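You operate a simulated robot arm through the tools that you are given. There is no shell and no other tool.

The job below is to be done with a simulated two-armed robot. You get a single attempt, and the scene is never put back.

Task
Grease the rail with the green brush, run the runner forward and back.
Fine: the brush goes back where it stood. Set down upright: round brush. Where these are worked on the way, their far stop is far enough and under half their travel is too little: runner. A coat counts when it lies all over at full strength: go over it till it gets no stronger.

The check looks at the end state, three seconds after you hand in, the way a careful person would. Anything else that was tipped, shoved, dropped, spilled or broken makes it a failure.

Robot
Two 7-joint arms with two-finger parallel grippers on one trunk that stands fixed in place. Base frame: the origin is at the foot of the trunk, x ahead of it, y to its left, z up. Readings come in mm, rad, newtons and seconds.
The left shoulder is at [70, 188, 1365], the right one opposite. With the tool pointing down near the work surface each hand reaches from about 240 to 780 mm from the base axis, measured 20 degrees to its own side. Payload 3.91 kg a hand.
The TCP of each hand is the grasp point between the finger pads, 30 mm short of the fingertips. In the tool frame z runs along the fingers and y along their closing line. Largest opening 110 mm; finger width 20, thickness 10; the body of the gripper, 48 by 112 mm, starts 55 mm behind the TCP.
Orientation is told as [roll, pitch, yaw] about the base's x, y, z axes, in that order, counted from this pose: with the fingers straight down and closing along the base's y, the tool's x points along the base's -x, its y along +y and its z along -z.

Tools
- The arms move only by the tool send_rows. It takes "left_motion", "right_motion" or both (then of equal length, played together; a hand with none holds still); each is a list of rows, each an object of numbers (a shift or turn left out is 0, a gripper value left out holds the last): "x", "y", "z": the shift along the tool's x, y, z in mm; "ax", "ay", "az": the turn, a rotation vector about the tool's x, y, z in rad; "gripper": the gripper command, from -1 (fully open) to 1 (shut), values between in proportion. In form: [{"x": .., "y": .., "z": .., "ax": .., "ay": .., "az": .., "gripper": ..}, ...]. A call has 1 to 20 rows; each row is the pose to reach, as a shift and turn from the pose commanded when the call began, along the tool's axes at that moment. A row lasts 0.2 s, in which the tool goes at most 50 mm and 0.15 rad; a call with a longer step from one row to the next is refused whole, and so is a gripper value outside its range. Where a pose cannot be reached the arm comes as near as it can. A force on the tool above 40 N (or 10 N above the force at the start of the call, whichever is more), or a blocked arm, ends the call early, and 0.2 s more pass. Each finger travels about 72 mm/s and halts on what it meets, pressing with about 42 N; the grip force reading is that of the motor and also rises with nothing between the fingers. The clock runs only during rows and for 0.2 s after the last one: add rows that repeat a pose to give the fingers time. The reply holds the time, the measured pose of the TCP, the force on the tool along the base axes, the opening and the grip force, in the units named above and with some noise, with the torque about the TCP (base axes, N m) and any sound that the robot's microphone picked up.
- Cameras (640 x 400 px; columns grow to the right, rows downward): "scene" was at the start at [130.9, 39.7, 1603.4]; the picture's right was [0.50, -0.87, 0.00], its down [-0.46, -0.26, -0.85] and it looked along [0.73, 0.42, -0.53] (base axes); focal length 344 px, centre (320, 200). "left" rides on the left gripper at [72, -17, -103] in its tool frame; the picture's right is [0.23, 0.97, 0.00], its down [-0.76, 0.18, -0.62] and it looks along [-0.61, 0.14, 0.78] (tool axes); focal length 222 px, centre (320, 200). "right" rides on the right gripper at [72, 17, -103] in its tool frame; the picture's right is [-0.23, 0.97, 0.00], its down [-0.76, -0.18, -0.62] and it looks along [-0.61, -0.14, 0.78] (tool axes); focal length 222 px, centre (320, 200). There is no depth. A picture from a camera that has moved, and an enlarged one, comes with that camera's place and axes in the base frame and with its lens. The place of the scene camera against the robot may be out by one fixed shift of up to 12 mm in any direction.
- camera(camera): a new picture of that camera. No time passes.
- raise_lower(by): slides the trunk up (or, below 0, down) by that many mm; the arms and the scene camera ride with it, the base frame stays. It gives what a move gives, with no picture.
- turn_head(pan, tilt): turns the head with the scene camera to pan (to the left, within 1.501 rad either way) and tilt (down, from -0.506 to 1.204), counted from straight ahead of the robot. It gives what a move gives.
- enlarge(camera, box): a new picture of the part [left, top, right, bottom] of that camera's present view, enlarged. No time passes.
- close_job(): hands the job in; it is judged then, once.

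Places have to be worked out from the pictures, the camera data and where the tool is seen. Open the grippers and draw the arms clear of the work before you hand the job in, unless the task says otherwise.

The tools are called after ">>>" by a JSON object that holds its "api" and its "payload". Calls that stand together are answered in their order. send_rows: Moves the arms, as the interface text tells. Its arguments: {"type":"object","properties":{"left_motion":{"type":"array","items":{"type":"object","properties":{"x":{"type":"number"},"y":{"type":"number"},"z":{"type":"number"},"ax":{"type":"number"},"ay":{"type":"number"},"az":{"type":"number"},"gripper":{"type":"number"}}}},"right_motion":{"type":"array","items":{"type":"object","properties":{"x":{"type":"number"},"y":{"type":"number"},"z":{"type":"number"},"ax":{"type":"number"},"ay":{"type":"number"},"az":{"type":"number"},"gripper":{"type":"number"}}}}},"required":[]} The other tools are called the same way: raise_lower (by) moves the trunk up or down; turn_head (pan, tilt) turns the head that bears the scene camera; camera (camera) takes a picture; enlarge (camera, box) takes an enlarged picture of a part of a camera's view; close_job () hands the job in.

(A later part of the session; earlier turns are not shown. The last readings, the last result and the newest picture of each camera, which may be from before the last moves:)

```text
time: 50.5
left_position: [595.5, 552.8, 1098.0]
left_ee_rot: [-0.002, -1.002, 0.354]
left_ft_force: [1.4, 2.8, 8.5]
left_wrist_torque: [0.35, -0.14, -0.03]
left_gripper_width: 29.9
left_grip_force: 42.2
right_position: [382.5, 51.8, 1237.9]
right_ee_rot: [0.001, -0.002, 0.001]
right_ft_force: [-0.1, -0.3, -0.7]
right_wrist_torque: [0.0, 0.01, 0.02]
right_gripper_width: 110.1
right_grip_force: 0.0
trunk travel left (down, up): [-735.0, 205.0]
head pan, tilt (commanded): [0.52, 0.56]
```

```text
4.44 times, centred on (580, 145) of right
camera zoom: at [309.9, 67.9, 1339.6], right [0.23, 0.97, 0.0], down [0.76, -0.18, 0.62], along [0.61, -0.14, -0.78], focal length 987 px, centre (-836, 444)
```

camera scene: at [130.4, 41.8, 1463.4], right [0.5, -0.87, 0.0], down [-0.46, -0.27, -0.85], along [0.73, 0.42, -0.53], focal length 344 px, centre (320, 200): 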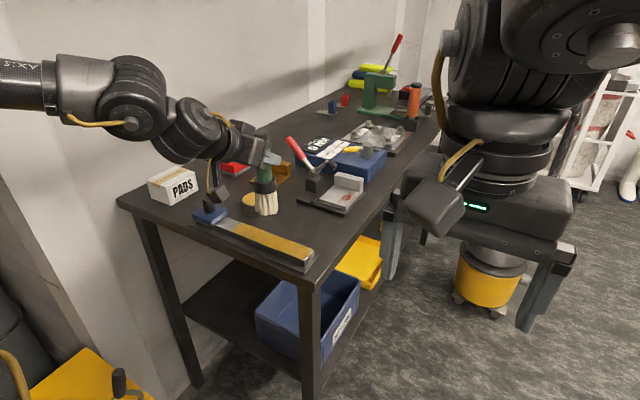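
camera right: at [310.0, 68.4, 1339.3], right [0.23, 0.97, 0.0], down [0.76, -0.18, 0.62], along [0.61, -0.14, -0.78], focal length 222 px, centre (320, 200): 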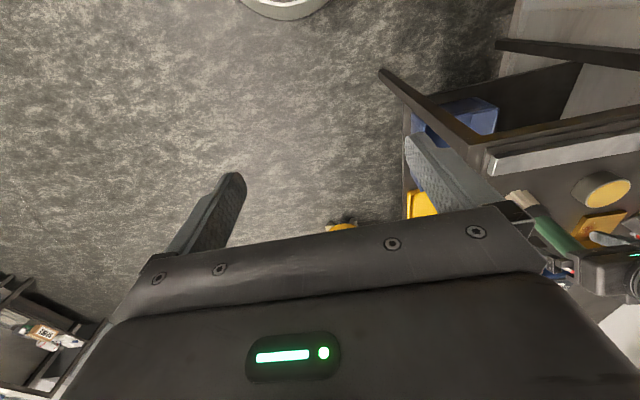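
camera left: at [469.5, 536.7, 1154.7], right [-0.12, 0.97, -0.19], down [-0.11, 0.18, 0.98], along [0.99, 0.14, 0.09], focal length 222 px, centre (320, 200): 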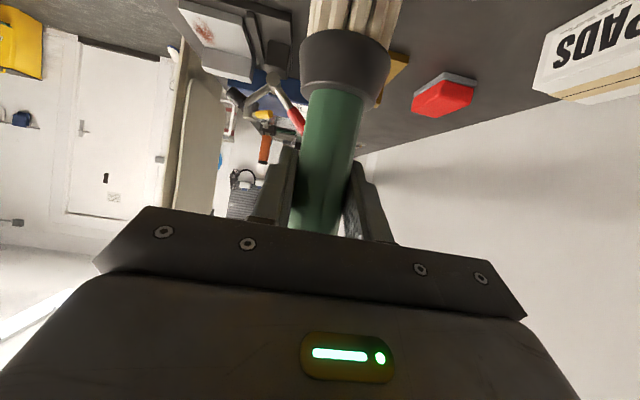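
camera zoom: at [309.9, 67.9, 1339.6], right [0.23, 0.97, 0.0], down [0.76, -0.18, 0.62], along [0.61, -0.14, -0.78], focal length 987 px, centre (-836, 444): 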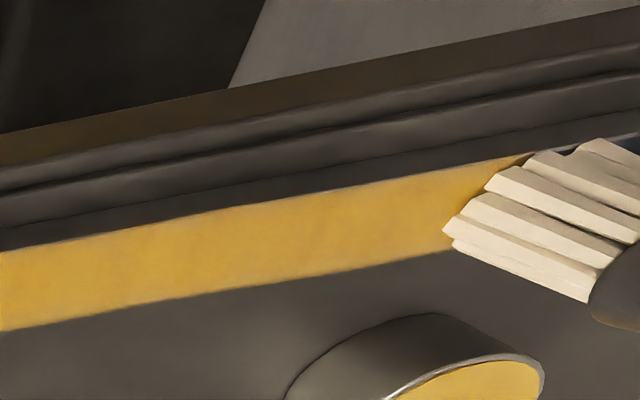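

Contact 8.5 N. I'll stroke slowly between y≈563 and 503 a few times, then look.

>>> {"api": "send_rows", "payload": {"left_motion": [{"x": -1.5, "y": 7.5, "z": 2.3}, {"x": 2.2, "y": -11.3, "z": -3.5}, {"x": 5.9, "y": -30.1, "z": -9.2}, {"x": 2.2, "y": -11.3, "z": -3.5}, {"x": -1.5, "y": 7.5, "z": 2.3}, {"x": 2.2, "y": -11.3, "z": -3.5}, {"x": 5.9, "y": -30.1, "z": -9.2}, {"x": 9.6, "y": -48.8, "z": -15}, {"x": 9.6, "y": -48.8, "z": -15}]}}

>>> {"api": "enlarge", "payload": {"camera": "scene", "box": [180, 180, 300, 280]}}

>>> {"api": "enlarge", "payload": {"camera": "right", "box": [520, 100, 640, 190]}}

```text
time: 52.5
left_position: [595.8, 501.7, 1097.7]
left_ee_rot: [0.0, -1.002, 0.349]
left_ft_force: [1.6, 4.6, 16.0]
left_wrist_torque: [0.53, -0.14, 0.07]
left_gripper_width: 29.9
left_grip_force: 42.1
right_position: [380.0, 50.8, 1236.5]
right_ee_rot: [-0.001, -0.002, 0.0]
right_ft_force: [-0.8, 0.8, -0.1]
right_wrist_torque: [-0.01, 0.02, -0.04]
right_gripper_width: 109.7
right_grip_force: 0.1
trunk travel left (down, up): [-735.0, 205.0]
head pan, tilt (commanded): [0.52, 0.56]
```

```text
4.00 times, centred on (240, 230) of scene
camera zoom: at [128.7, 39.1, 1463.8], right [0.5, -0.87, 0.0], down [-0.46, -0.26, -0.85], along [0.74, 0.42, -0.53], focal length 1377 px, centre (640, 80)
```

zoom: 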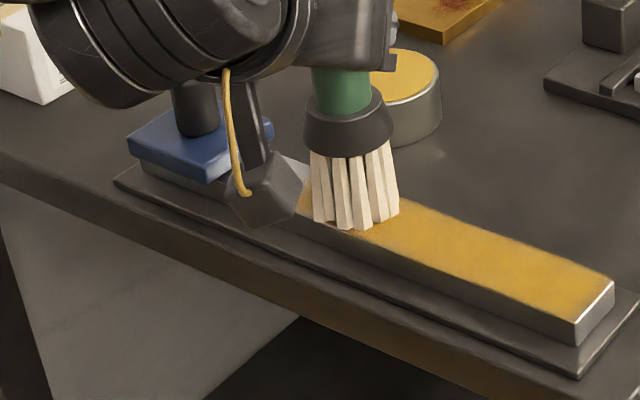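

```text
4.44 times, centred on (580, 145) of right
camera zoom: at [308.6, 67.7, 1339.8], right [0.23, 0.97, 0.0], down [0.76, -0.18, 0.62], along [0.61, -0.14, -0.78], focal length 987 px, centre (-836, 444)
```

zoom: 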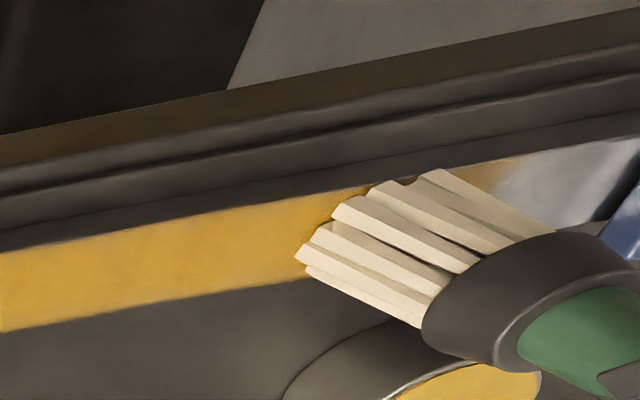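

The boundary at y≈543 hasn't moved even with a fresh load, so the greasable area seems to end there, clear of the runner. Pressure is 16 N here, so I'll ease up ~2 mm and run another full stroke to the near end.

>>> {"api": "send_rows", "payload": {"left_motion": [{"x": -1.85, "y": 0, "z": -1.2}, {"x": 3.7, "y": -28.2, "z": -9.9, "ax": 0.0842, "az": 0.054}, {"x": 9.0, "y": -56.4, "z": -18.7, "ax": 0.1683, "az": 0.1081}, {"x": 14.4, "y": -84.5, "z": -27.5, "ax": 0.2525, "az": 0.1621}, {"x": 19.8, "y": -112.7, "z": -36.1, "ax": 0.2945, "az": 0.1891}, {"x": 24.4, "y": -136.2, "z": -43.4, "ax": 0.2945, "az": 0.1891}, {"x": 27.1, "y": -150.3, "z": -47.8, "ax": 0.2945, "az": 0.1891}, {"x": 27.1, "y": -150.3, "z": -47.8, "ax": 0.2945, "az": 0.1891}]}}

>>> {"api": "enlarge", "payload": {"camera": "right", "box": [480, 100, 640, 220]}}

>>> {"api": "enlarge", "payload": {"camera": "scene", "box": [190, 200, 330, 290]}}

```text
time: 54.3
left_position: [597.8, 346.0, 1098.4]
left_ee_rot: [-0.003, -1.0, 0.002]
left_ft_force: [-0.8, 0.4, -0.7]
left_wrist_torque: [-0.02, 0.0, -0.03]
left_gripper_width: 29.9
left_grip_force: 41.9
right_position: [383.5, 50.9, 1236.3]
right_ee_rot: [-0.002, -0.002, 0.0]
right_ft_force: [-0.3, -0.6, -0.2]
right_wrist_torque: [0.0, -0.03, -0.01]
right_gripper_width: 110.1
right_grip_force: 0.1
trunk travel left (down, up): [-735.0, 205.0]
head pan, tilt (commanded): [0.52, 0.56]
```

```text
3.33 times, centred on (560, 160) of right
camera zoom: at [310.4, 69.0, 1339.2], right [0.23, 0.97, 0.0], down [0.76, -0.18, 0.62], along [0.61, -0.14, -0.78], focal length 740 px, centre (-480, 333)
```

zoom: 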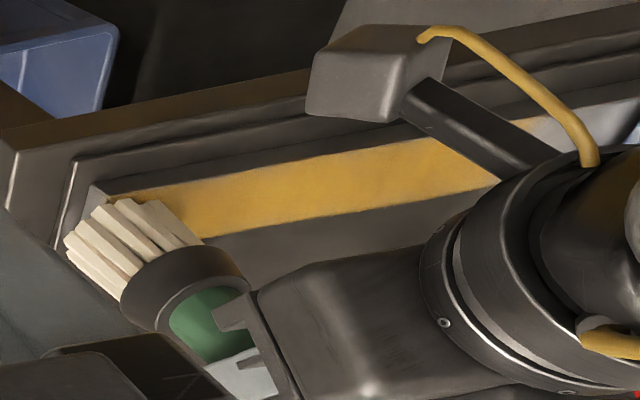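

```text
4.44 times, centred on (260, 245) of scene
camera zoom: at [130.7, 40.6, 1463.4], right [0.5, -0.87, 0.0], down [-0.46, -0.27, -0.85], along [0.73, 0.42, -0.53], focal length 1530 px, centre (587, 0)
```

zoom: 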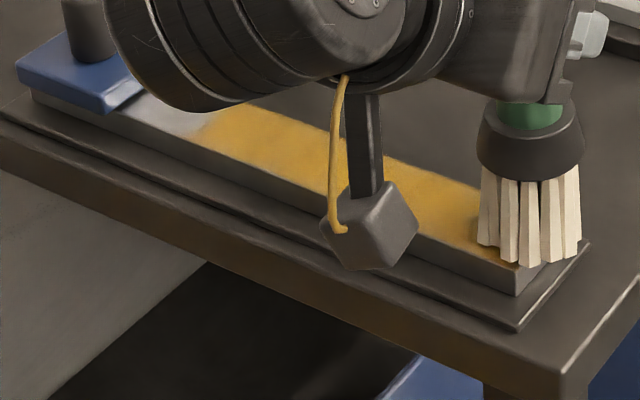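

No contact now at this height, so the brush has ridden up slightly in the grip. I'll lower 2.5 mm here and check the force before stroking back.

>>> {"api": "send_rows", "payload": {"left_motion": [{"x": 1.3, "z": 0.8}, {"x": 2.1, "z": 1.4}, {"x": 2.1, "z": 1.4}]}}

```text
time: 55.1
left_position: [597.4, 342.7, 1097.9]
left_ee_rot: [0.0, -1.005, 0.001]
left_ft_force: [2.8, 0.3, 5.6]
left_wrist_torque: [0.21, -0.22, -0.04]
left_gripper_width: 29.7
left_grip_force: 42.4
right_position: [383.8, 50.6, 1235.2]
right_ee_rot: [0.001, 0.0, -0.001]
right_ft_force: [0.0, -0.3, -0.8]
right_wrist_torque: [-0.01, 0.02, -0.02]
right_gripper_width: 109.7
right_grip_force: 0.1
trunk travel left (down, up): [-735.0, 205.0]
head pan, tilt (commanded): [0.52, 0.56]
```

Good, ≈5.6 N. Now a full back-and-forth pass along the rail at this height.

>>> {"api": "send_rows", "payload": {"left_motion": [{"y": 25}, {"y": 50}, {"y": 75}, {"y": 100}, {"y": 125}, {"y": 150}, {"y": 175}, {"x": 0.4, "y": 200, "z": 0.3}, {"x": 0.6, "y": 217, "z": 0.4}, {"x": 0.4, "y": 200, "z": 0.3}, {"y": 175}, {"y": 150}, {"y": 125}, {"y": 100}, {"y": 75}, {"y": 50}, {"y": 25}, {"y": 0}, {"y": -2}]}}

>>> {"api": "enlarge", "payload": {"camera": "right", "box": [480, 100, 640, 220]}}

```text
time: 59.1
left_position: [595.1, 341.1, 1097.1]
left_ee_rot: [-0.003, -1.003, 0.003]
left_ft_force: [2.8, 1.4, 14.3]
left_wrist_torque: [0.33, -0.13, 0.03]
left_gripper_width: 29.9
left_grip_force: 41.9
right_position: [382.8, 50.6, 1237.4]
right_ee_rot: [0.0, -0.002, 0.0]
right_ft_force: [0.1, 0.6, 0.8]
right_wrist_torque: [-0.03, -0.02, -0.03]
right_gripper_width: 110.0
right_grip_force: 0.0
trunk travel left (down, up): [-735.0, 205.0]
head pan, tilt (commanded): [0.52, 0.56]
```

```text
3.33 times, centred on (560, 160) of right
camera zoom: at [309.1, 68.5, 1339.7], right [0.23, 0.97, 0.0], down [0.76, -0.18, 0.62], along [0.61, -0.14, -0.78], focal length 740 px, centre (-480, 333)
```

zoom: 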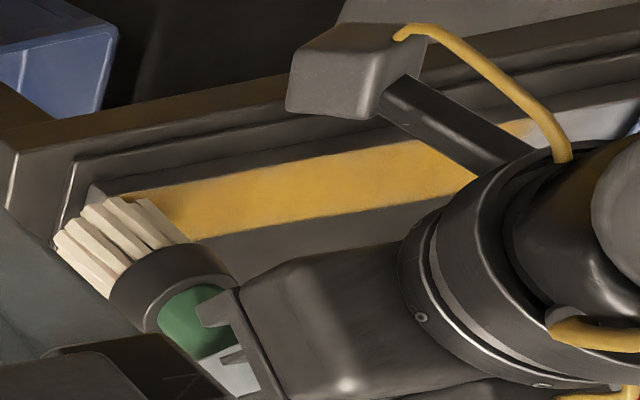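

I'll lift and carry the brush over to the tin again, which also clears the view of the rail.

>>> {"api": "send_rows", "payload": {"left_motion": [{"x": -21, "z": -13.5}, {"x": -50.5, "y": 5, "z": -32.4}, {"x": -50.5, "y": 50, "z": -32.4}, {"x": -50.5, "y": 95, "z": -32.4}, {"x": -61.3, "y": 140, "z": -15.6, "ax": -0.0842, "az": -0.054}, {"x": -72.1, "y": 180, "z": 1.3, "ax": -0.1683, "az": -0.1081}, {"x": -82.9, "y": 215, "z": 18.1, "ax": -0.2525, "az": -0.1621}, {"x": -96.4, "y": 227, "z": 39.1, "ax": -0.2945, "az": -0.1891}, {"x": -106.7, "y": 227, "z": 55.1, "ax": -0.2945, "az": -0.1891}, {"x": -106.7, "y": 227, "z": 55.1, "ax": -0.2945, "az": -0.1891}]}}

>>> {"api": "enlarge", "payload": {"camera": "scene", "box": [200, 200, 320, 280]}}

>>> {"api": "enlarge", "payload": {"camera": "right", "box": [500, 100, 640, 200]}}

```text
time: 61.3
left_position: [702.4, 568.5, 1157.5]
left_ee_rot: [-0.002, -1.0, 0.353]
left_ft_force: [-0.6, -0.1, -0.6]
left_wrist_torque: [0.02, 0.01, 0.0]
left_gripper_width: 29.9
left_grip_force: 42.0
right_position: [382.5, 52.5, 1237.3]
right_ee_rot: [-0.002, 0.0, 0.001]
right_ft_force: [0.3, 0.2, 0.1]
right_wrist_torque: [-0.03, 0.01, -0.02]
right_gripper_width: 110.2
right_grip_force: 0.1
trunk travel left (down, up): [-735.0, 205.0]
head pan, tilt (commanded): [0.52, 0.56]
```

```text
5.00 times, centred on (260, 240) of scene
camera zoom: at [130.1, 40.7, 1463.5], right [0.5, -0.87, 0.0], down [-0.46, -0.27, -0.85], along [0.73, 0.42, -0.53], focal length 1721 px, centre (620, 0)
```

zoom: 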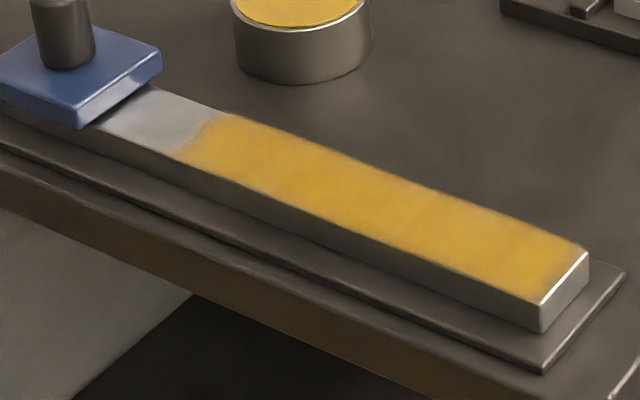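

```text
4.00 times, centred on (570, 150) of right
camera zoom: at [309.9, 69.1, 1339.3], right [0.23, 0.97, 0.0], down [0.76, -0.18, 0.62], along [0.61, -0.14, -0.78], focal length 888 px, centre (-680, 400)
```

zoom: 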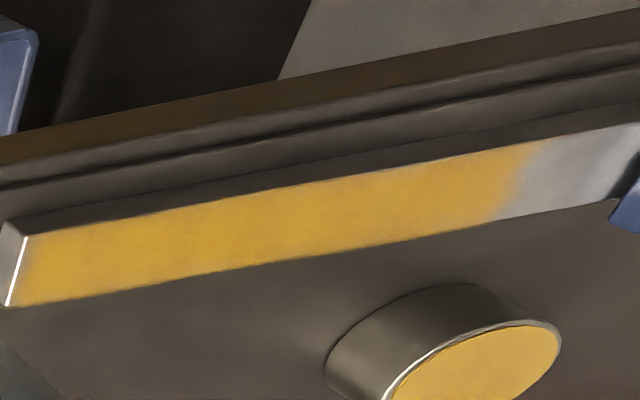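

The coat looks stronger and its far boundary is unchanged. I'll zoom hard on it to judge evenness across the width before the next dip.

>>> {"api": "enlarge", "payload": {"camera": "scene", "box": [230, 215, 280, 250]}}

>>> {"api": "enlarge", "payload": {"camera": "scene", "box": [270, 235, 320, 270]}}

>>> {"api": "enlarge", "payload": {"camera": "right", "box": [500, 140, 570, 180]}}

>>> {"api": "enlarge", "payload": {"camera": "right", "box": [560, 120, 640, 170]}}

```text
11.43 times, centred on (255, 232) of scene
camera zoom: at [130.1, 40.7, 1463.5], right [0.5, -0.87, 0.0], down [-0.46, -0.27, -0.85], along [0.73, 0.42, -0.53], focal length 3933 px, centre (1063, -171)
```

zoom: 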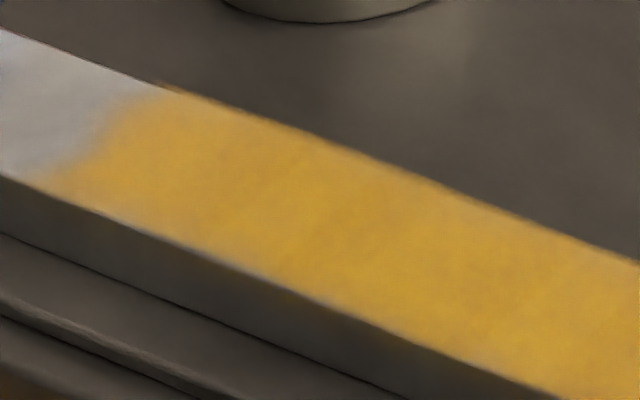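

```text
11.43 times, centred on (295, 252) of scene
camera zoom: at [130.1, 40.7, 1463.5], right [0.5, -0.87, 0.0], down [-0.46, -0.27, -0.85], along [0.73, 0.42, -0.53], focal length 3933 px, centre (606, -400)
```

zoom: 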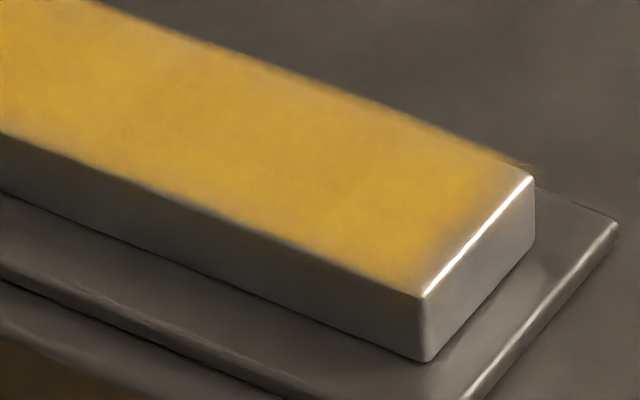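

```text
9.14 times, centred on (535, 160) of right
camera zoom: at [309.9, 69.1, 1339.3], right [0.23, 0.97, 0.0], down [0.76, -0.18, 0.62], along [0.61, -0.14, -0.78], focal length 2031 px, centre (-1646, 566)
```

zoom: 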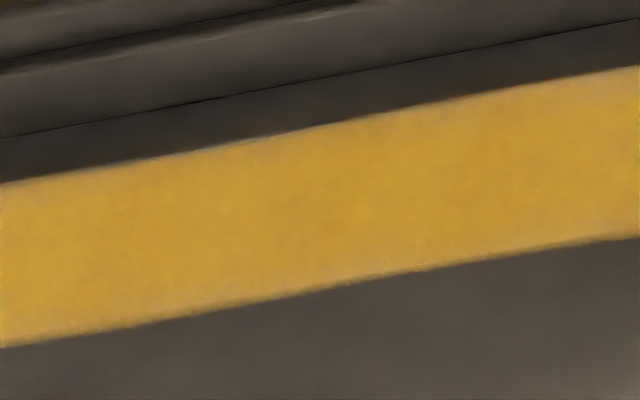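

```text
8.00 times, centred on (600, 145) of right
camera zoom: at [309.9, 69.1, 1339.3], right [0.23, 0.97, 0.0], down [0.76, -0.18, 0.62], along [0.61, -0.14, -0.78], focal length 1777 px, centre (-1920, 640)
```

zoom: 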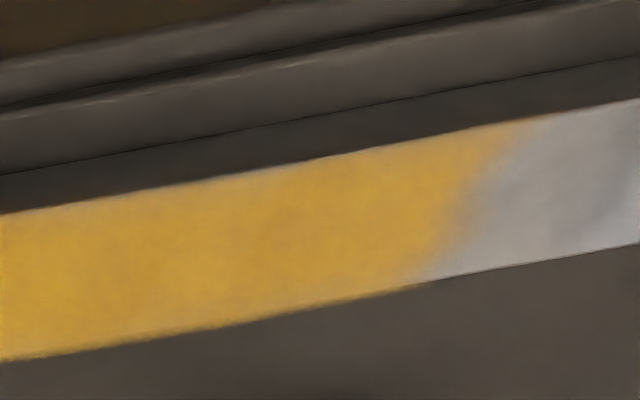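

Coat looks fairly even; slightly paler right at the near end. I'll dip again and give it two more passes, including slightly off-centre ones and past the near end.

>>> {"api": "send_rows", "payload": {"left_motion": [{"x": 16.8, "z": 10.8}, {"x": 33.7, "z": 21.6}, {"x": 39.5, "z": 25.4}, {"x": 42.9, "z": 27.6}, {"x": 42.9, "z": 27.6}, {"x": 42.9, "z": 27.6}]}}

>>> {"api": "send_rows", "payload": {"left_motion": [{"x": 0, "z": 0}, {"x": -16.8, "z": -10.8}, {"x": -38, "z": -24.4}, {"x": -38, "z": -24.4}]}}

```text
time: 62.7
left_position: [700.7, 569.5, 1106.6]
left_ee_rot: [-0.002, -1.004, 0.351]
left_ft_force: [2.9, 2.1, 7.6]
left_wrist_torque: [0.27, -0.3, 0.01]
left_gripper_width: 29.9
left_grip_force: 42.2
right_position: [383.7, 49.7, 1236.7]
right_ee_rot: [0.001, 0.002, -0.001]
right_ft_force: [-0.9, -1.2, 0.6]
right_wrist_torque: [-0.01, 0.0, -0.01]
right_gripper_width: 110.1
right_grip_force: 0.0
trunk travel left (down, up): [-735.0, 205.0]
head pan, tilt (commanded): [0.52, 0.56]
```

```text
time: 63.7
left_position: [702.6, 570.9, 1151.4]
left_ee_rot: [0.0, -0.999, 0.349]
left_ft_force: [0.2, -0.3, -1.5]
left_wrist_torque: [0.0, -0.02, 0.01]
left_gripper_width: 29.8
left_grip_force: 42.0
right_position: [383.7, 51.9, 1236.4]
right_ee_rot: [-0.001, -0.001, 0.001]
right_ft_force: [0.5, -0.2, -1.4]
right_wrist_torque: [-0.01, 0.0, 0.0]
right_gripper_width: 110.4
right_grip_force: 0.1
trunk travel left (down, up): [-735.0, 205.0]
head pan, tilt (commanded): [0.52, 0.56]
```

Dip had ≈7.6 N contact. Now to the rail at x≈591 (slightly toward the near edge) and stroke the full length in −y.

>>> {"api": "send_rows", "payload": {"left_motion": [{"x": 19.4, "y": 6.7, "z": -30.2}, {"x": 38.8, "y": 13.4, "z": -60.4}, {"x": 58.7, "y": 20.5, "z": -91.4}, {"x": 79.7, "y": 20.5, "z": -77.9}, {"x": 97.4, "y": 20.5, "z": -66.5}, {"x": 103.3, "y": 20.5, "z": -62.8}, {"x": 104.4, "y": 20.5, "z": -62.1}, {"x": 109.6, "y": -5.8, "z": -70.2, "ax": 0.0842, "az": 0.054}, {"x": 114.8, "y": -32.1, "z": -78.3, "ax": 0.1683, "az": 0.1081}, {"x": 120, "y": -58.4, "z": -86.3, "ax": 0.2525, "az": 0.1621}, {"x": 125.2, "y": -84.7, "z": -94.4, "ax": 0.2945, "az": 0.1891}, {"x": 130.3, "y": -111, "z": -102.5, "ax": 0.2945, "az": 0.1891}, {"x": 135.5, "y": -137.3, "z": -110.6, "ax": 0.2945, "az": 0.1891}, {"x": 140.7, "y": -163.6, "z": -118.6, "ax": 0.2945, "az": 0.1891}, {"x": 144.1, "y": -180.5, "z": -123.8, "ax": 0.2945, "az": 0.1891}, {"x": 144.1, "y": -180.5, "z": -123.8, "ax": 0.2945, "az": 0.1891}]}}

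```text
time: 67.1
left_position: [589.8, 337.7, 1097.6]
left_ee_rot: [-0.003, -1.002, 0.002]
left_ft_force: [0.9, 0.3, 10.9]
left_wrist_torque: [0.24, -0.27, -0.02]
left_gripper_width: 29.9
left_grip_force: 41.7
right_position: [382.7, 51.3, 1237.8]
right_ee_rot: [0.0, 0.0, -0.001]
right_ft_force: [-0.1, -0.4, 0.5]
right_wrist_torque: [-0.03, 0.01, 0.03]
right_gripper_width: 109.9
right_grip_force: 0.0
trunk travel left (down, up): [-735.0, 205.0]
head pan, tilt (commanded): [0.52, 0.56]
```

Good pressure. Now back along the rail at x≈600, then return along the centre.

>>> {"api": "send_rows", "payload": {"left_motion": [{"x": -4.9, "y": 3, "z": 7.6}, {"x": -4.9, "y": 30, "z": 7.6}, {"x": -4.9, "y": 60, "z": 7.6}, {"x": -4.9, "y": 90, "z": 7.6}, {"x": -4.7, "y": 120, "z": 7.7}, {"x": -4.6, "y": 150, "z": 7.8}, {"x": -4.5, "y": 180, "z": 7.9}, {"x": -4.5, "y": 215, "z": 7.9}, {"x": -2.3, "y": 215, "z": 4.5}, {"x": -2.4, "y": 185, "z": 4.4}, {"x": -2.5, "y": 155, "z": 4.3}, {"x": -2.7, "y": 125, "z": 4.2}, {"x": -2.7, "y": 95, "z": 4.2}, {"x": -2.7, "y": 65, "z": 4.2}, {"x": -2.7, "y": 35, "z": 4.2}, {"x": -2.7, "y": 5, "z": 4.2}, {"x": -2.7, "y": 2, "z": 4.2}]}}

>>> {"api": "send_rows", "payload": {"left_motion": [{"x": -21, "z": -13.5}, {"x": -50.5, "y": 5, "z": -32.4}, {"x": -50.5, "y": 50, "z": -32.4}, {"x": -50.5, "y": 95, "z": -32.4}, {"x": -61.3, "y": 140, "z": -15.6, "ax": -0.0842, "az": -0.054}, {"x": -72.1, "y": 180, "z": 1.3, "ax": -0.1683, "az": -0.1081}, {"x": -82.9, "y": 215, "z": 18.1, "ax": -0.2525, "az": -0.1621}, {"x": -96.4, "y": 230, "z": 39.1, "ax": -0.2945, "az": -0.1891}, {"x": -106.7, "y": 230, "z": 55.1, "ax": -0.2945, "az": -0.1891}, {"x": -106.7, "y": 230, "z": 55.1, "ax": -0.2945, "az": -0.1891}]}}

>>> {"api": "enlarge", "payload": {"camera": "scene", "box": [200, 200, 320, 280]}}

>>> {"api": "enlarge", "payload": {"camera": "right", "box": [500, 100, 640, 200]}}

>>> {"api": "enlarge", "payload": {"camera": "scene", "box": [270, 235, 320, 270]}}

```text
time: 70.7
left_position: [596.5, 337.3, 1095.5]
left_ee_rot: [-0.005, -1.002, 0.004]
left_ft_force: [-0.1, -1.8, 5.1]
left_wrist_torque: [-0.15, -0.14, 0.0]
left_gripper_width: 29.8
left_grip_force: 41.7
right_position: [382.2, 52.2, 1236.4]
right_ee_rot: [-0.001, -0.002, -0.001]
right_ft_force: [-0.4, -0.3, -0.1]
right_wrist_torque: [0.0, -0.01, 0.0]
right_gripper_width: 110.1
right_grip_force: 0.1
trunk travel left (down, up): [-735.0, 205.0]
head pan, tilt (commanded): [0.52, 0.56]
```

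```text
time: 72.9
left_position: [701.0, 571.4, 1156.2]
left_ee_rot: [-0.001, -1.001, 0.352]
left_ft_force: [0.5, -0.5, -1.2]
left_wrist_torque: [0.01, -0.01, -0.02]
left_gripper_width: 29.7
left_grip_force: 41.8
right_position: [383.3, 52.1, 1235.4]
right_ee_rot: [-0.002, 0.0, 0.002]
right_ft_force: [-0.7, 0.3, -0.1]
right_wrist_torque: [-0.06, -0.02, -0.02]
right_gripper_width: 110.2
right_grip_force: 0.0
trunk travel left (down, up): [-735.0, 205.0]
head pan, tilt (commanded): [0.52, 0.56]
```

```text
5.00 times, centred on (260, 240) of scene
camera zoom: at [130.2, 40.7, 1463.5], right [0.5, -0.87, 0.0], down [-0.46, -0.27, -0.85], along [0.74, 0.42, -0.53], focal length 1721 px, centre (620, 0)
```

zoom: 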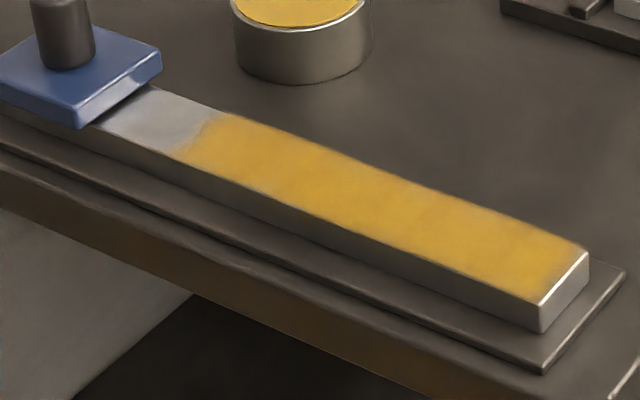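

```text
4.00 times, centred on (570, 150) of right
camera zoom: at [309.9, 69.1, 1339.3], right [0.23, 0.97, 0.0], down [0.76, -0.18, 0.62], along [0.61, -0.14, -0.78], focal length 888 px, centre (-680, 400)
```

zoom: 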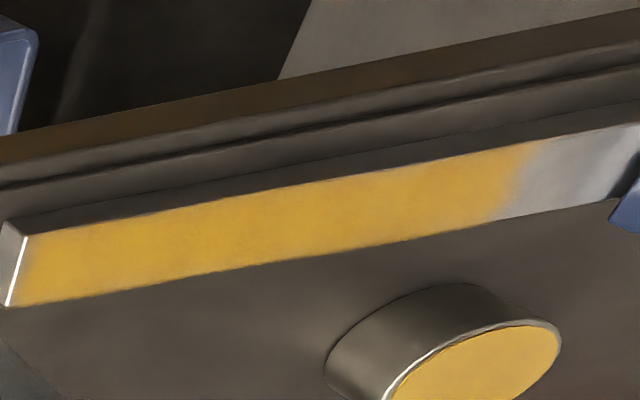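

```text
11.43 times, centred on (295, 252) of scene
camera zoom: at [130.2, 40.7, 1463.5], right [0.5, -0.87, 0.0], down [-0.46, -0.27, -0.85], along [0.74, 0.42, -0.53], focal length 3933 px, centre (606, -400)
```

zoom: 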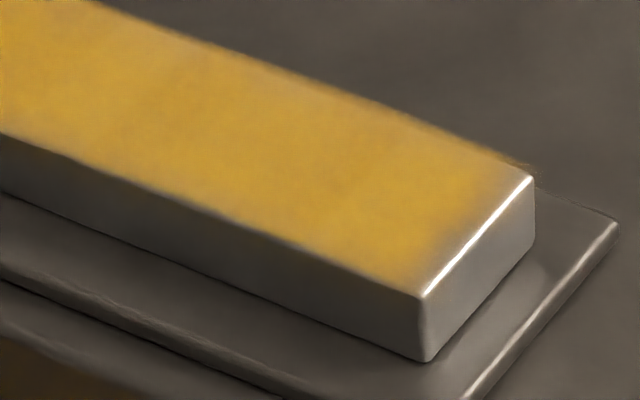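

The coat now looks the same as before the last passes, so it's at full strength. Next I return the brush: back off from the tin, swing to y≈421 with yaw 0, and move forward above its original spot.

>>> {"api": "send_rows", "payload": {"left_motion": [{"x": 12.7, "y": 8.6, "z": -19.8}, {"x": 28.8, "y": 14.2, "z": -44.9, "ax": 0.0421, "az": 0.027}, {"x": 36.6, "y": -25.3, "z": -57.1, "ax": 0.1262, "az": 0.081}, {"x": 44.9, "y": -67.5, "z": -70, "ax": 0.2104, "az": 0.1351}, {"x": 53.3, "y": -109.8, "z": -83, "ax": 0.2945, "az": 0.1891}, {"x": 52.6, "y": -121, "z": -81.9, "ax": 0.2945, "az": 0.1891}, {"x": 37.4, "y": -131.2, "z": -58.2, "ax": 0.2945, "az": 0.1891}, {"x": 24.7, "y": -139.8, "z": -38.4, "ax": 0.2945, "az": 0.1891}, {"x": 24.7, "y": -139.8, "z": -38.4, "ax": 0.2945, "az": 0.1891}]}}

>>> {"api": "camera", "payload": {"camera": "left"}}

>>> {"api": "enlarge", "payload": {"camera": "scene", "box": [220, 120, 380, 240]}}

```text
time: 74.9
left_position: [706.2, 424.7, 1157.0]
left_ee_rot: [0.0, -1.001, 0.0]
left_ft_force: [-0.2, -0.6, 0.0]
left_wrist_torque: [-0.01, 0.0, -0.02]
left_gripper_width: 29.6
left_grip_force: 42.4
right_position: [382.4, 51.5, 1237.4]
right_ee_rot: [0.0, -0.001, 0.002]
right_ft_force: [0.3, 0.4, -0.4]
right_wrist_torque: [0.0, 0.01, 0.0]
right_gripper_width: 110.0
right_grip_force: 0.0
trunk travel left (down, up): [-735.0, 205.0]
head pan, tilt (commanded): [0.52, 0.56]
```

```text
taken
camera left: at [580.4, 406.3, 1151.9], right [-0.12, 0.97, -0.19], down [-0.11, 0.18, 0.98], along [0.99, 0.14, 0.09], focal length 222 px, centre (320, 200)
```

left: 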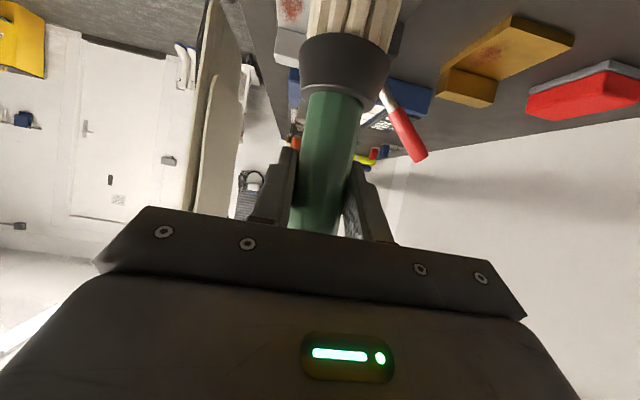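

```text
3.33 times, centred on (300, 180) of scene
camera zoom: at [130.1, 40.1, 1463.5], right [0.5, -0.87, 0.0], down [-0.46, -0.26, -0.85], along [0.74, 0.42, -0.53], focal length 1147 px, centre (387, 267)
```

zoom: 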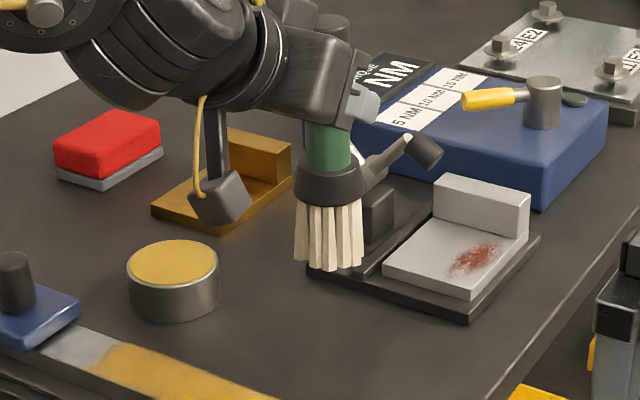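

Position matches the earlier lifted view almost exactly. I'll lower to just above the bench, then creep to contact.

>>> {"api": "send_rows", "payload": {"left_motion": [{"x": 21, "z": 13.5}, {"x": 42.1, "z": 27}, {"x": 56.4, "z": 36.2}, {"x": 63.1, "z": 40.5}, {"x": 65.6, "z": 42.1}, {"x": 65.6, "z": 42.1}]}}

>>> {"api": "enlarge", "payload": {"camera": "scene", "box": [240, 140, 360, 240]}}

```text
time: 76.3
left_position: [705.8, 421.7, 1078.3]
left_ee_rot: [0.0, -0.999, 0.003]
left_ft_force: [0.2, -0.3, -0.9]
left_wrist_torque: [0.0, 0.0, -0.01]
left_gripper_width: 29.8
left_grip_force: 42.4
right_position: [383.4, 51.5, 1237.4]
right_ee_rot: [-0.001, 0.0, -0.001]
right_ft_force: [-1.0, -0.4, 0.3]
right_wrist_torque: [0.03, 0.0, 0.02]
right_gripper_width: 109.9
right_grip_force: 0.0
trunk travel left (down, up): [-735.0, 205.0]
head pan, tilt (commanded): [0.52, 0.56]
```

```text
4.00 times, centred on (300, 190) of scene
camera zoom: at [131.0, 39.7, 1463.4], right [0.5, -0.87, 0.0], down [-0.46, -0.26, -0.85], along [0.73, 0.42, -0.53], focal length 1377 px, centre (400, 240)
```

zoom: 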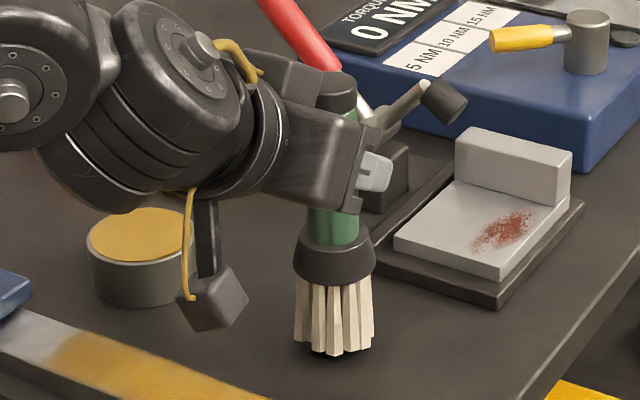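

There's still a small gap under the bristles. I'll creep down in small steps watching the force.

>>> {"api": "send_rows", "payload": {"left_motion": [{"x": 1.3, "z": 0.8}, {"x": 2.5, "z": 1.6}, {"x": 2.5, "z": 1.6}]}}

>>> {"api": "send_rows", "payload": {"left_motion": [{"x": 1.3, "z": 0.8}, {"x": 1.3, "z": 0.8}]}}

```text
time: 77.1
left_position: [707.3, 423.9, 1075.2]
left_ee_rot: [0.0, -1.0, 0.0]
left_ft_force: [-0.5, 0.3, -0.9]
left_wrist_torque: [0.0, -0.03, 0.0]
left_gripper_width: 29.8
left_grip_force: 42.1
right_position: [385.0, 50.9, 1236.0]
right_ee_rot: [0.0, 0.0, -0.001]
right_ft_force: [0.8, 0.5, -0.6]
right_wrist_torque: [-0.01, 0.0, -0.02]
right_gripper_width: 109.8
right_grip_force: 0.1
trunk travel left (down, up): [-735.0, 205.0]
head pan, tilt (commanded): [0.52, 0.56]
```

```text
time: 77.7
left_position: [705.6, 423.0, 1075.1]
left_ee_rot: [-0.001, -0.999, 0.0]
left_ft_force: [0.0, 0.3, -1.3]
left_wrist_torque: [-0.01, -0.02, 0.01]
left_gripper_width: 29.7
left_grip_force: 42.3
right_position: [383.3, 51.8, 1236.4]
right_ee_rot: [0.0, 0.0, 0.001]
right_ft_force: [-0.1, -0.4, 0.0]
right_wrist_torque: [0.0, -0.02, 0.02]
right_gripper_width: 110.0
right_grip_force: 0.0
trunk travel left (down, up): [-735.0, 205.0]
head pan, tilt (commanded): [0.52, 0.56]
```

Still free. Continue creeping.

>>> {"api": "send_rows", "payload": {"left_motion": [{"x": 1.3, "z": 0.8}, {"x": 1.3, "z": 0.8}]}}

>>> {"api": "send_rows", "payload": {"left_motion": [{"x": 1.0, "z": 0.65}, {"x": 1.0, "z": 0.65}]}}

>>> {"api": "enlarge", "payload": {"camera": "scene", "box": [240, 140, 360, 240]}}

```text
time: 78.3
left_position: [706.2, 422.6, 1072.6]
left_ee_rot: [0.001, -0.999, -0.001]
left_ft_force: [0.6, 0.2, -0.2]
left_wrist_torque: [0.01, 0.01, 0.05]
left_gripper_width: 29.8
left_grip_force: 41.9
right_position: [383.0, 49.7, 1236.7]
right_ee_rot: [0.001, 0.001, 0.001]
right_ft_force: [0.2, -0.4, 0.8]
right_wrist_torque: [0.0, 0.01, 0.0]
right_gripper_width: 110.0
right_grip_force: 0.0
trunk travel left (down, up): [-735.0, 205.0]
head pan, tilt (commanded): [0.52, 0.56]
```

```text
time: 78.9
left_position: [705.1, 423.1, 1071.9]
left_ee_rot: [-0.001, -1.001, 0.002]
left_ft_force: [1.1, 1.5, 4.4]
left_wrist_torque: [0.2, -0.22, 0.05]
left_gripper_width: 29.9
left_grip_force: 41.8
right_position: [383.5, 50.9, 1236.6]
right_ee_rot: [0.0, -0.001, -0.001]
right_ft_force: [0.1, 1.0, -0.6]
right_wrist_torque: [0.02, 0.02, -0.01]
right_gripper_width: 110.2
right_grip_force: 0.1
trunk travel left (down, up): [-735.0, 205.0]
head pan, tilt (commanded): [0.52, 0.56]
```

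```text
4.00 times, centred on (300, 190) of scene
camera zoom: at [130.5, 39.7, 1463.6], right [0.5, -0.87, 0.0], down [-0.46, -0.26, -0.85], along [0.73, 0.42, -0.53], focal length 1377 px, centre (400, 240)
```

zoom: 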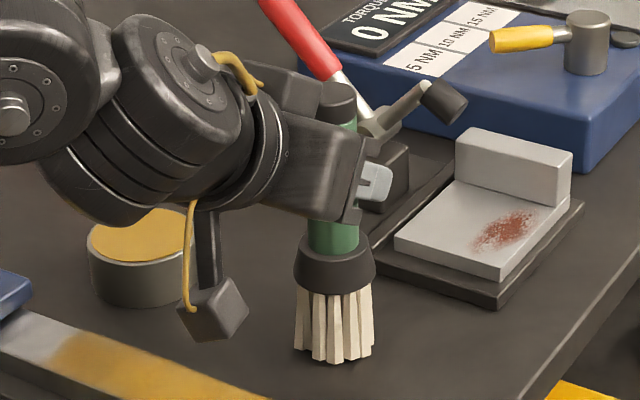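

Contact at 4.4 N with the brush's image position matching the original. Release gently, then open fully.

>>> {"api": "send_rows", "payload": {"left_motion": [{"gripper": 0.42}, {"gripper": 0.36}, {"gripper": 0.25}, {"gripper": 0.1}, {"gripper": -0.3}, {"gripper": -1}, {"gripper": -1}, {"gripper": -1}]}}

>>> {"api": "enlarge", "payload": {"camera": "scene", "box": [240, 140, 360, 240]}}

>>> {"api": "camera", "payload": {"camera": "left"}}

```text
time: 80.7
left_position: [704.9, 423.7, 1071.9]
left_ee_rot: [0.002, -1.0, -0.002]
left_ft_force: [0.3, 0.9, 0.0]
left_wrist_torque: [0.02, -0.01, -0.02]
left_gripper_width: 109.8
left_grip_force: 0.2
right_position: [384.5, 51.3, 1237.2]
right_ee_rot: [0.0, 0.0, 0.0]
right_ft_force: [-0.4, -0.1, -0.2]
right_wrist_torque: [0.01, 0.02, -0.01]
right_gripper_width: 110.0
right_grip_force: 0.1
trunk travel left (down, up): [-735.0, 205.0]
head pan, tilt (commanded): [0.52, 0.56]
```

```text
4.00 times, centred on (300, 190) of scene
camera zoom: at [130.9, 39.8, 1463.4], right [0.5, -0.87, 0.0], down [-0.46, -0.26, -0.85], along [0.73, 0.42, -0.53], focal length 1377 px, centre (400, 240)
```

zoom: 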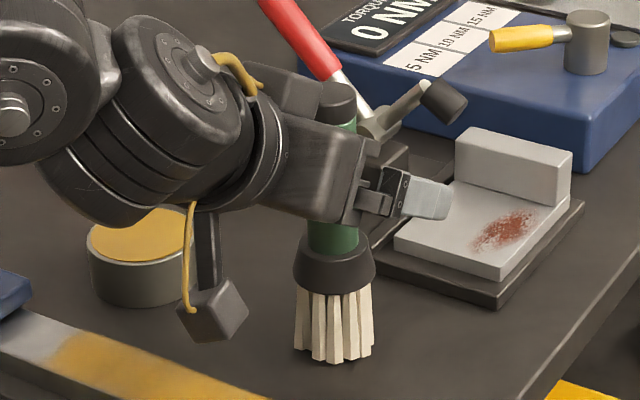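

```text
taken
camera left: at [579.3, 405.3, 1067.2], right [-0.12, 0.97, -0.19], down [-0.11, 0.18, 0.98], along [0.99, 0.14, 0.09], focal length 222 px, centre (320, 200)
```

left: 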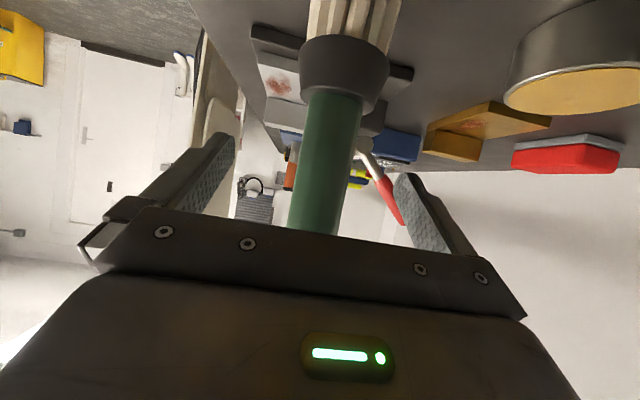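

The brush stands upright on its spot after release. I'll retreat straight back in −x away from it.

>>> {"api": "send_rows", "payload": {"left_motion": [{"x": 8, "z": -12.6}, {"x": 20, "z": -31.6}, {"x": 36, "z": -56.8}, {"x": 54, "z": -84.2}, {"x": 72.9, "z": -113.6}, {"x": 84, "z": -131}, {"x": 84, "z": -131}]}}

>>> {"api": "camera", "payload": {"camera": "scene"}}

>>> {"api": "enlarge", "payload": {"camera": "scene", "box": [230, 140, 350, 240]}}

```text
time: 82.3
left_position: [551.1, 422.3, 1071.6]
left_ee_rot: [0.001, -1.0, 0.001]
left_ft_force: [-0.2, 0.5, -0.1]
left_wrist_torque: [0.0, 0.0, 0.01]
left_gripper_width: 109.8
left_grip_force: 0.1
right_position: [384.2, 50.9, 1236.5]
right_ee_rot: [0.0, -0.001, 0.001]
right_ft_force: [-0.1, 0.3, -0.4]
right_wrist_torque: [-0.01, 0.0, 0.01]
right_gripper_width: 109.8
right_grip_force: 0.1
trunk travel left (down, up): [-735.0, 205.0]
head pan, tilt (commanded): [0.52, 0.56]
```

```text
taken
camera scene: at [131.4, 39.8, 1463.4], right [0.5, -0.87, 0.0], down [-0.46, -0.26, -0.85], along [0.73, 0.42, -0.53], focal length 344 px, centre (320, 200)
```

scene: 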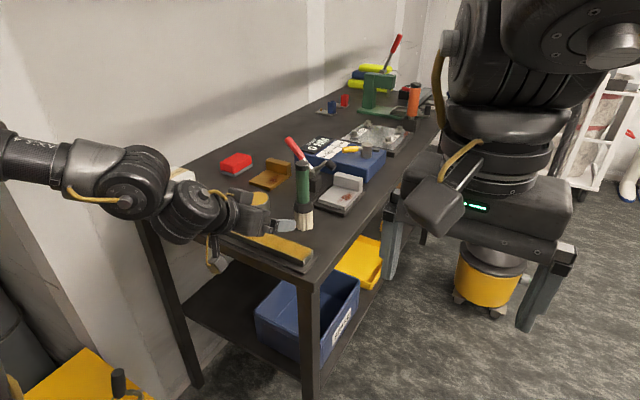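

```text
4.00 times, centred on (290, 190) of scene
camera zoom: at [131.4, 39.8, 1463.4], right [0.5, -0.87, 0.0], down [-0.46, -0.26, -0.85], along [0.73, 0.42, -0.53], focal length 1377 px, centre (440, 240)
```

zoom: 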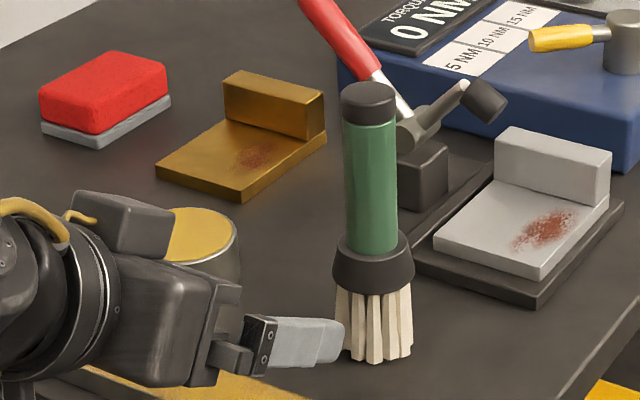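

Brush is back within ~2 mm and upright. Now toward the runner's knob: move along y to ≈623 in front of it (x≈530, z≈1050), gripper open.

>>> {"api": "send_rows", "payload": {"left_motion": [{"x": 10, "y": 30, "z": -16}, {"x": 10, "y": 75, "z": -16}, {"x": 15, "y": 120, "z": -12}, {"x": 22, "y": 165, "z": -8}, {"x": 27.9, "y": 202, "z": -4.6}, {"x": 27.9, "y": 202, "z": -4.6}]}}

>>> {"api": "camera", "payload": {"camera": "left"}}

>>> {"api": "enlarge", "payload": {"camera": "scene", "box": [160, 170, 300, 270]}}

```text
time: 83.7
left_position: [531.2, 624.0, 1050.3]
left_ee_rot: [0.0, -0.999, -0.002]
left_ft_force: [0.0, 0.6, -0.6]
left_wrist_torque: [-0.02, -0.01, 0.0]
left_gripper_width: 110.0
left_grip_force: 0.0
right_position: [383.1, 50.2, 1236.7]
right_ee_rot: [0.001, 0.0, -0.001]
right_ft_force: [-0.1, 0.1, 0.3]
right_wrist_torque: [0.0, 0.01, 0.0]
right_gripper_width: 110.0
right_grip_force: 0.0
trunk travel left (down, up): [-735.0, 205.0]
head pan, tilt (commanded): [0.52, 0.56]
```

```text
taken
camera left: at [405.2, 605.7, 1045.5], right [-0.12, 0.97, -0.19], down [-0.11, 0.18, 0.98], along [0.99, 0.14, 0.09], focal length 222 px, centre (320, 200)
```

left: 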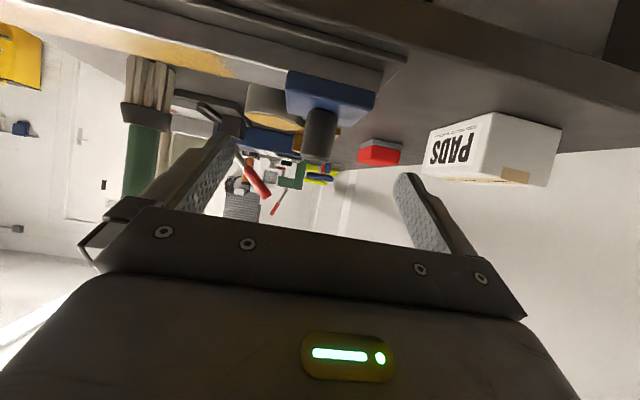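

```text
4.00 times, centred on (230, 220) of scene
camera zoom: at [130.9, 39.6, 1463.4], right [0.5, -0.87, 0.0], down [-0.46, -0.26, -0.85], along [0.73, 0.42, -0.53], focal length 1377 px, centre (680, 120)
```

zoom: 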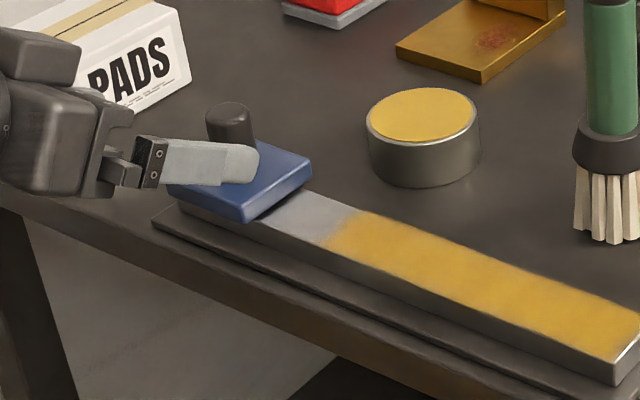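

The knob is centred in y (≈623), spans z≈986–1030, about 64 mm ahead. I'll lower to z≈1020, advance so the open fingers straddle it, checking force.

>>> {"api": "send_rows", "payload": {"left_motion": [{"x": 12.5, "z": 8}, {"x": 25.1, "z": 16.1}, {"x": 13.2, "z": 34.6}, {"x": 1.3, "z": 53.1}, {"x": -9.7, "z": 70.4}, {"x": -9.7, "z": 70.4}]}}

>>> {"api": "camera", "payload": {"camera": "left"}}

>>> {"api": "enlarge", "payload": {"camera": "scene", "box": [160, 170, 300, 270]}}

```text
time: 85.1
left_position: [596.8, 622.9, 1019.8]
left_ee_rot: [0.001, -0.999, 0.001]
left_ft_force: [0.2, -0.4, -0.1]
left_wrist_torque: [0.0, -0.02, 0.01]
left_gripper_width: 109.9
left_grip_force: 0.0
right_position: [383.0, 51.7, 1237.0]
right_ee_rot: [-0.002, 0.002, 0.0]
right_ft_force: [-0.3, -0.1, 0.8]
right_wrist_torque: [0.02, 0.01, 0.01]
right_gripper_width: 109.9
right_grip_force: 0.1
trunk travel left (down, up): [-735.0, 205.0]
head pan, tilt (commanded): [0.52, 0.56]
```

```text
taken
camera left: at [470.6, 605.3, 1014.5], right [-0.12, 0.97, -0.19], down [-0.11, 0.18, 0.98], along [0.99, 0.14, 0.09], focal length 222 px, centre (320, 200)
```

left: 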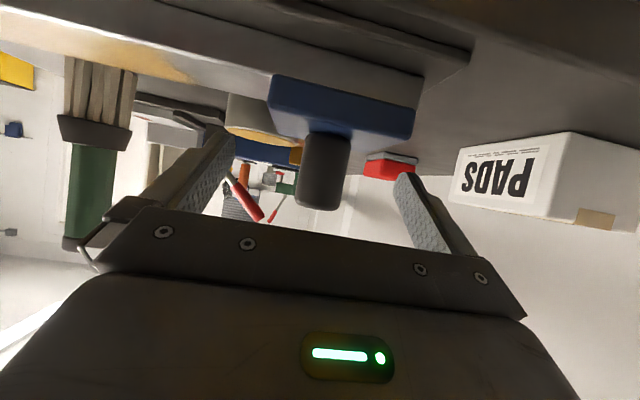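

```text
4.00 times, centred on (230, 220) of scene
camera zoom: at [130.3, 39.9, 1463.5], right [0.5, -0.87, 0.0], down [-0.46, -0.26, -0.85], along [0.73, 0.42, -0.53], focal length 1377 px, centre (680, 120)
```

zoom: 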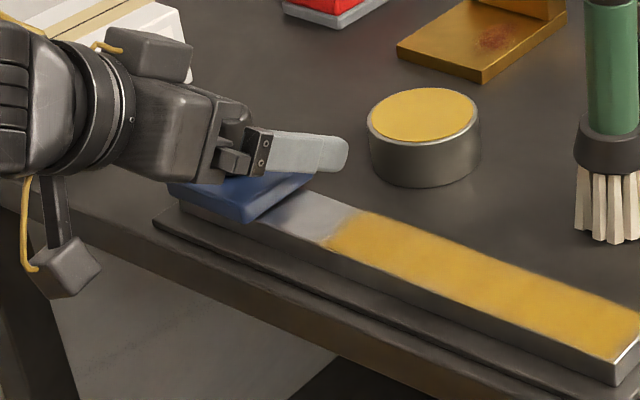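

The knob sits centred between the fingers. I'll close to a loose ≈36 mm straddle (knob ≈30 mm).

>>> {"api": "send_rows", "payload": {"left_motion": [{"gripper": 0.0}, {"gripper": 0.35}, {"gripper": 0.35}, {"gripper": 0.35}, {"gripper": 0.35}]}}

>>> {"api": "camera", "payload": {"camera": "left"}}

```text
time: 86.3
left_position: [596.8, 622.5, 1018.6]
left_ee_rot: [0.0, -1.001, 0.0]
left_ft_force: [0.6, 0.0, 0.4]
left_wrist_torque: [0.01, -0.03, 0.02]
left_gripper_width: 35.8
left_grip_force: 0.0
right_position: [384.5, 50.9, 1236.6]
right_ee_rot: [-0.002, 0.0, 0.001]
right_ft_force: [0.2, 0.5, 0.2]
right_wrist_torque: [0.01, 0.01, -0.02]
right_gripper_width: 109.9
right_grip_force: 0.1
trunk travel left (down, up): [-735.0, 205.0]
head pan, tilt (commanded): [0.52, 0.56]
```

```text
taken
camera left: at [470.7, 605.4, 1014.3], right [-0.12, 0.97, -0.19], down [-0.11, 0.18, 0.98], along [0.99, 0.14, 0.09], focal length 222 px, centre (320, 200)
```

left: 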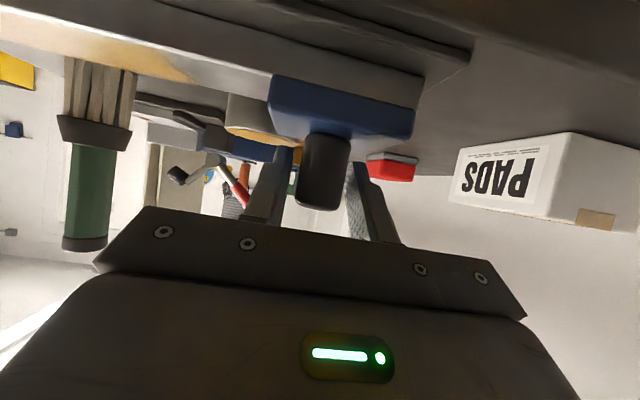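

Straddled without contact. Now push the runner forward (−y), first 110 mm, and check.

>>> {"api": "send_rows", "payload": {"left_motion": [{"y": -10}, {"y": -30}, {"y": -50}, {"y": -70}, {"y": -90}, {"y": -110}]}}

>>> {"api": "enlarge", "payload": {"camera": "scene", "box": [170, 170, 330, 280]}}

>>> {"api": "camera", "payload": {"camera": "left"}}

```text
time: 87.7
left_position: [597.5, 513.0, 1021.8]
left_ee_rot: [0.001, -1.001, -0.001]
left_ft_force: [0.5, -0.3, -0.3]
left_wrist_torque: [0.0, 0.0, -0.01]
left_gripper_width: 35.4
left_grip_force: 0.1
right_position: [383.4, 50.4, 1235.3]
right_ee_rot: [-0.001, 0.001, 0.0]
right_ft_force: [0.1, -0.1, 0.0]
right_wrist_torque: [-0.01, 0.0, -0.01]
right_gripper_width: 109.9
right_grip_force: 0.1
trunk travel left (down, up): [-735.0, 205.0]
head pan, tilt (commanded): [0.52, 0.56]
```

```text
3.64 times, centred on (250, 225) of scene
camera zoom: at [130.9, 39.0, 1463.5], right [0.5, -0.87, 0.0], down [-0.46, -0.26, -0.85], along [0.73, 0.42, -0.53], focal length 1252 px, centre (574, 109)
```

zoom: 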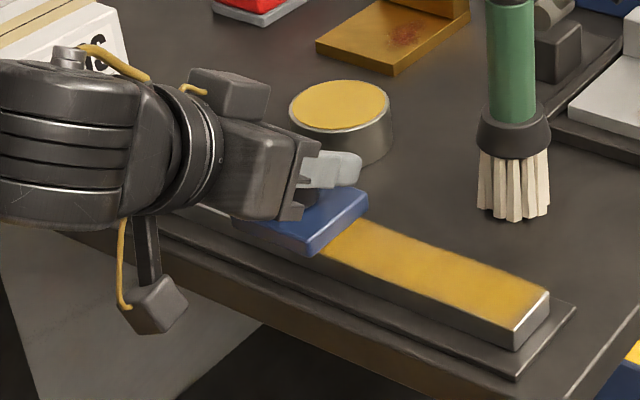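

```text
taken
camera left: at [471.8, 495.0, 1016.1], right [-0.12, 0.97, -0.19], down [-0.11, 0.18, 0.98], along [0.99, 0.14, 0.09], focal length 222 px, centre (320, 200)
```

left: 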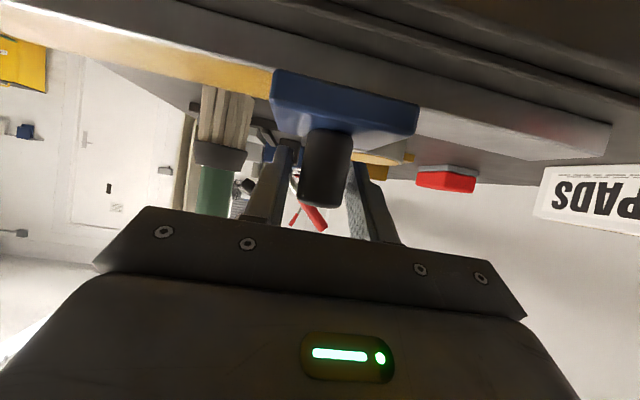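

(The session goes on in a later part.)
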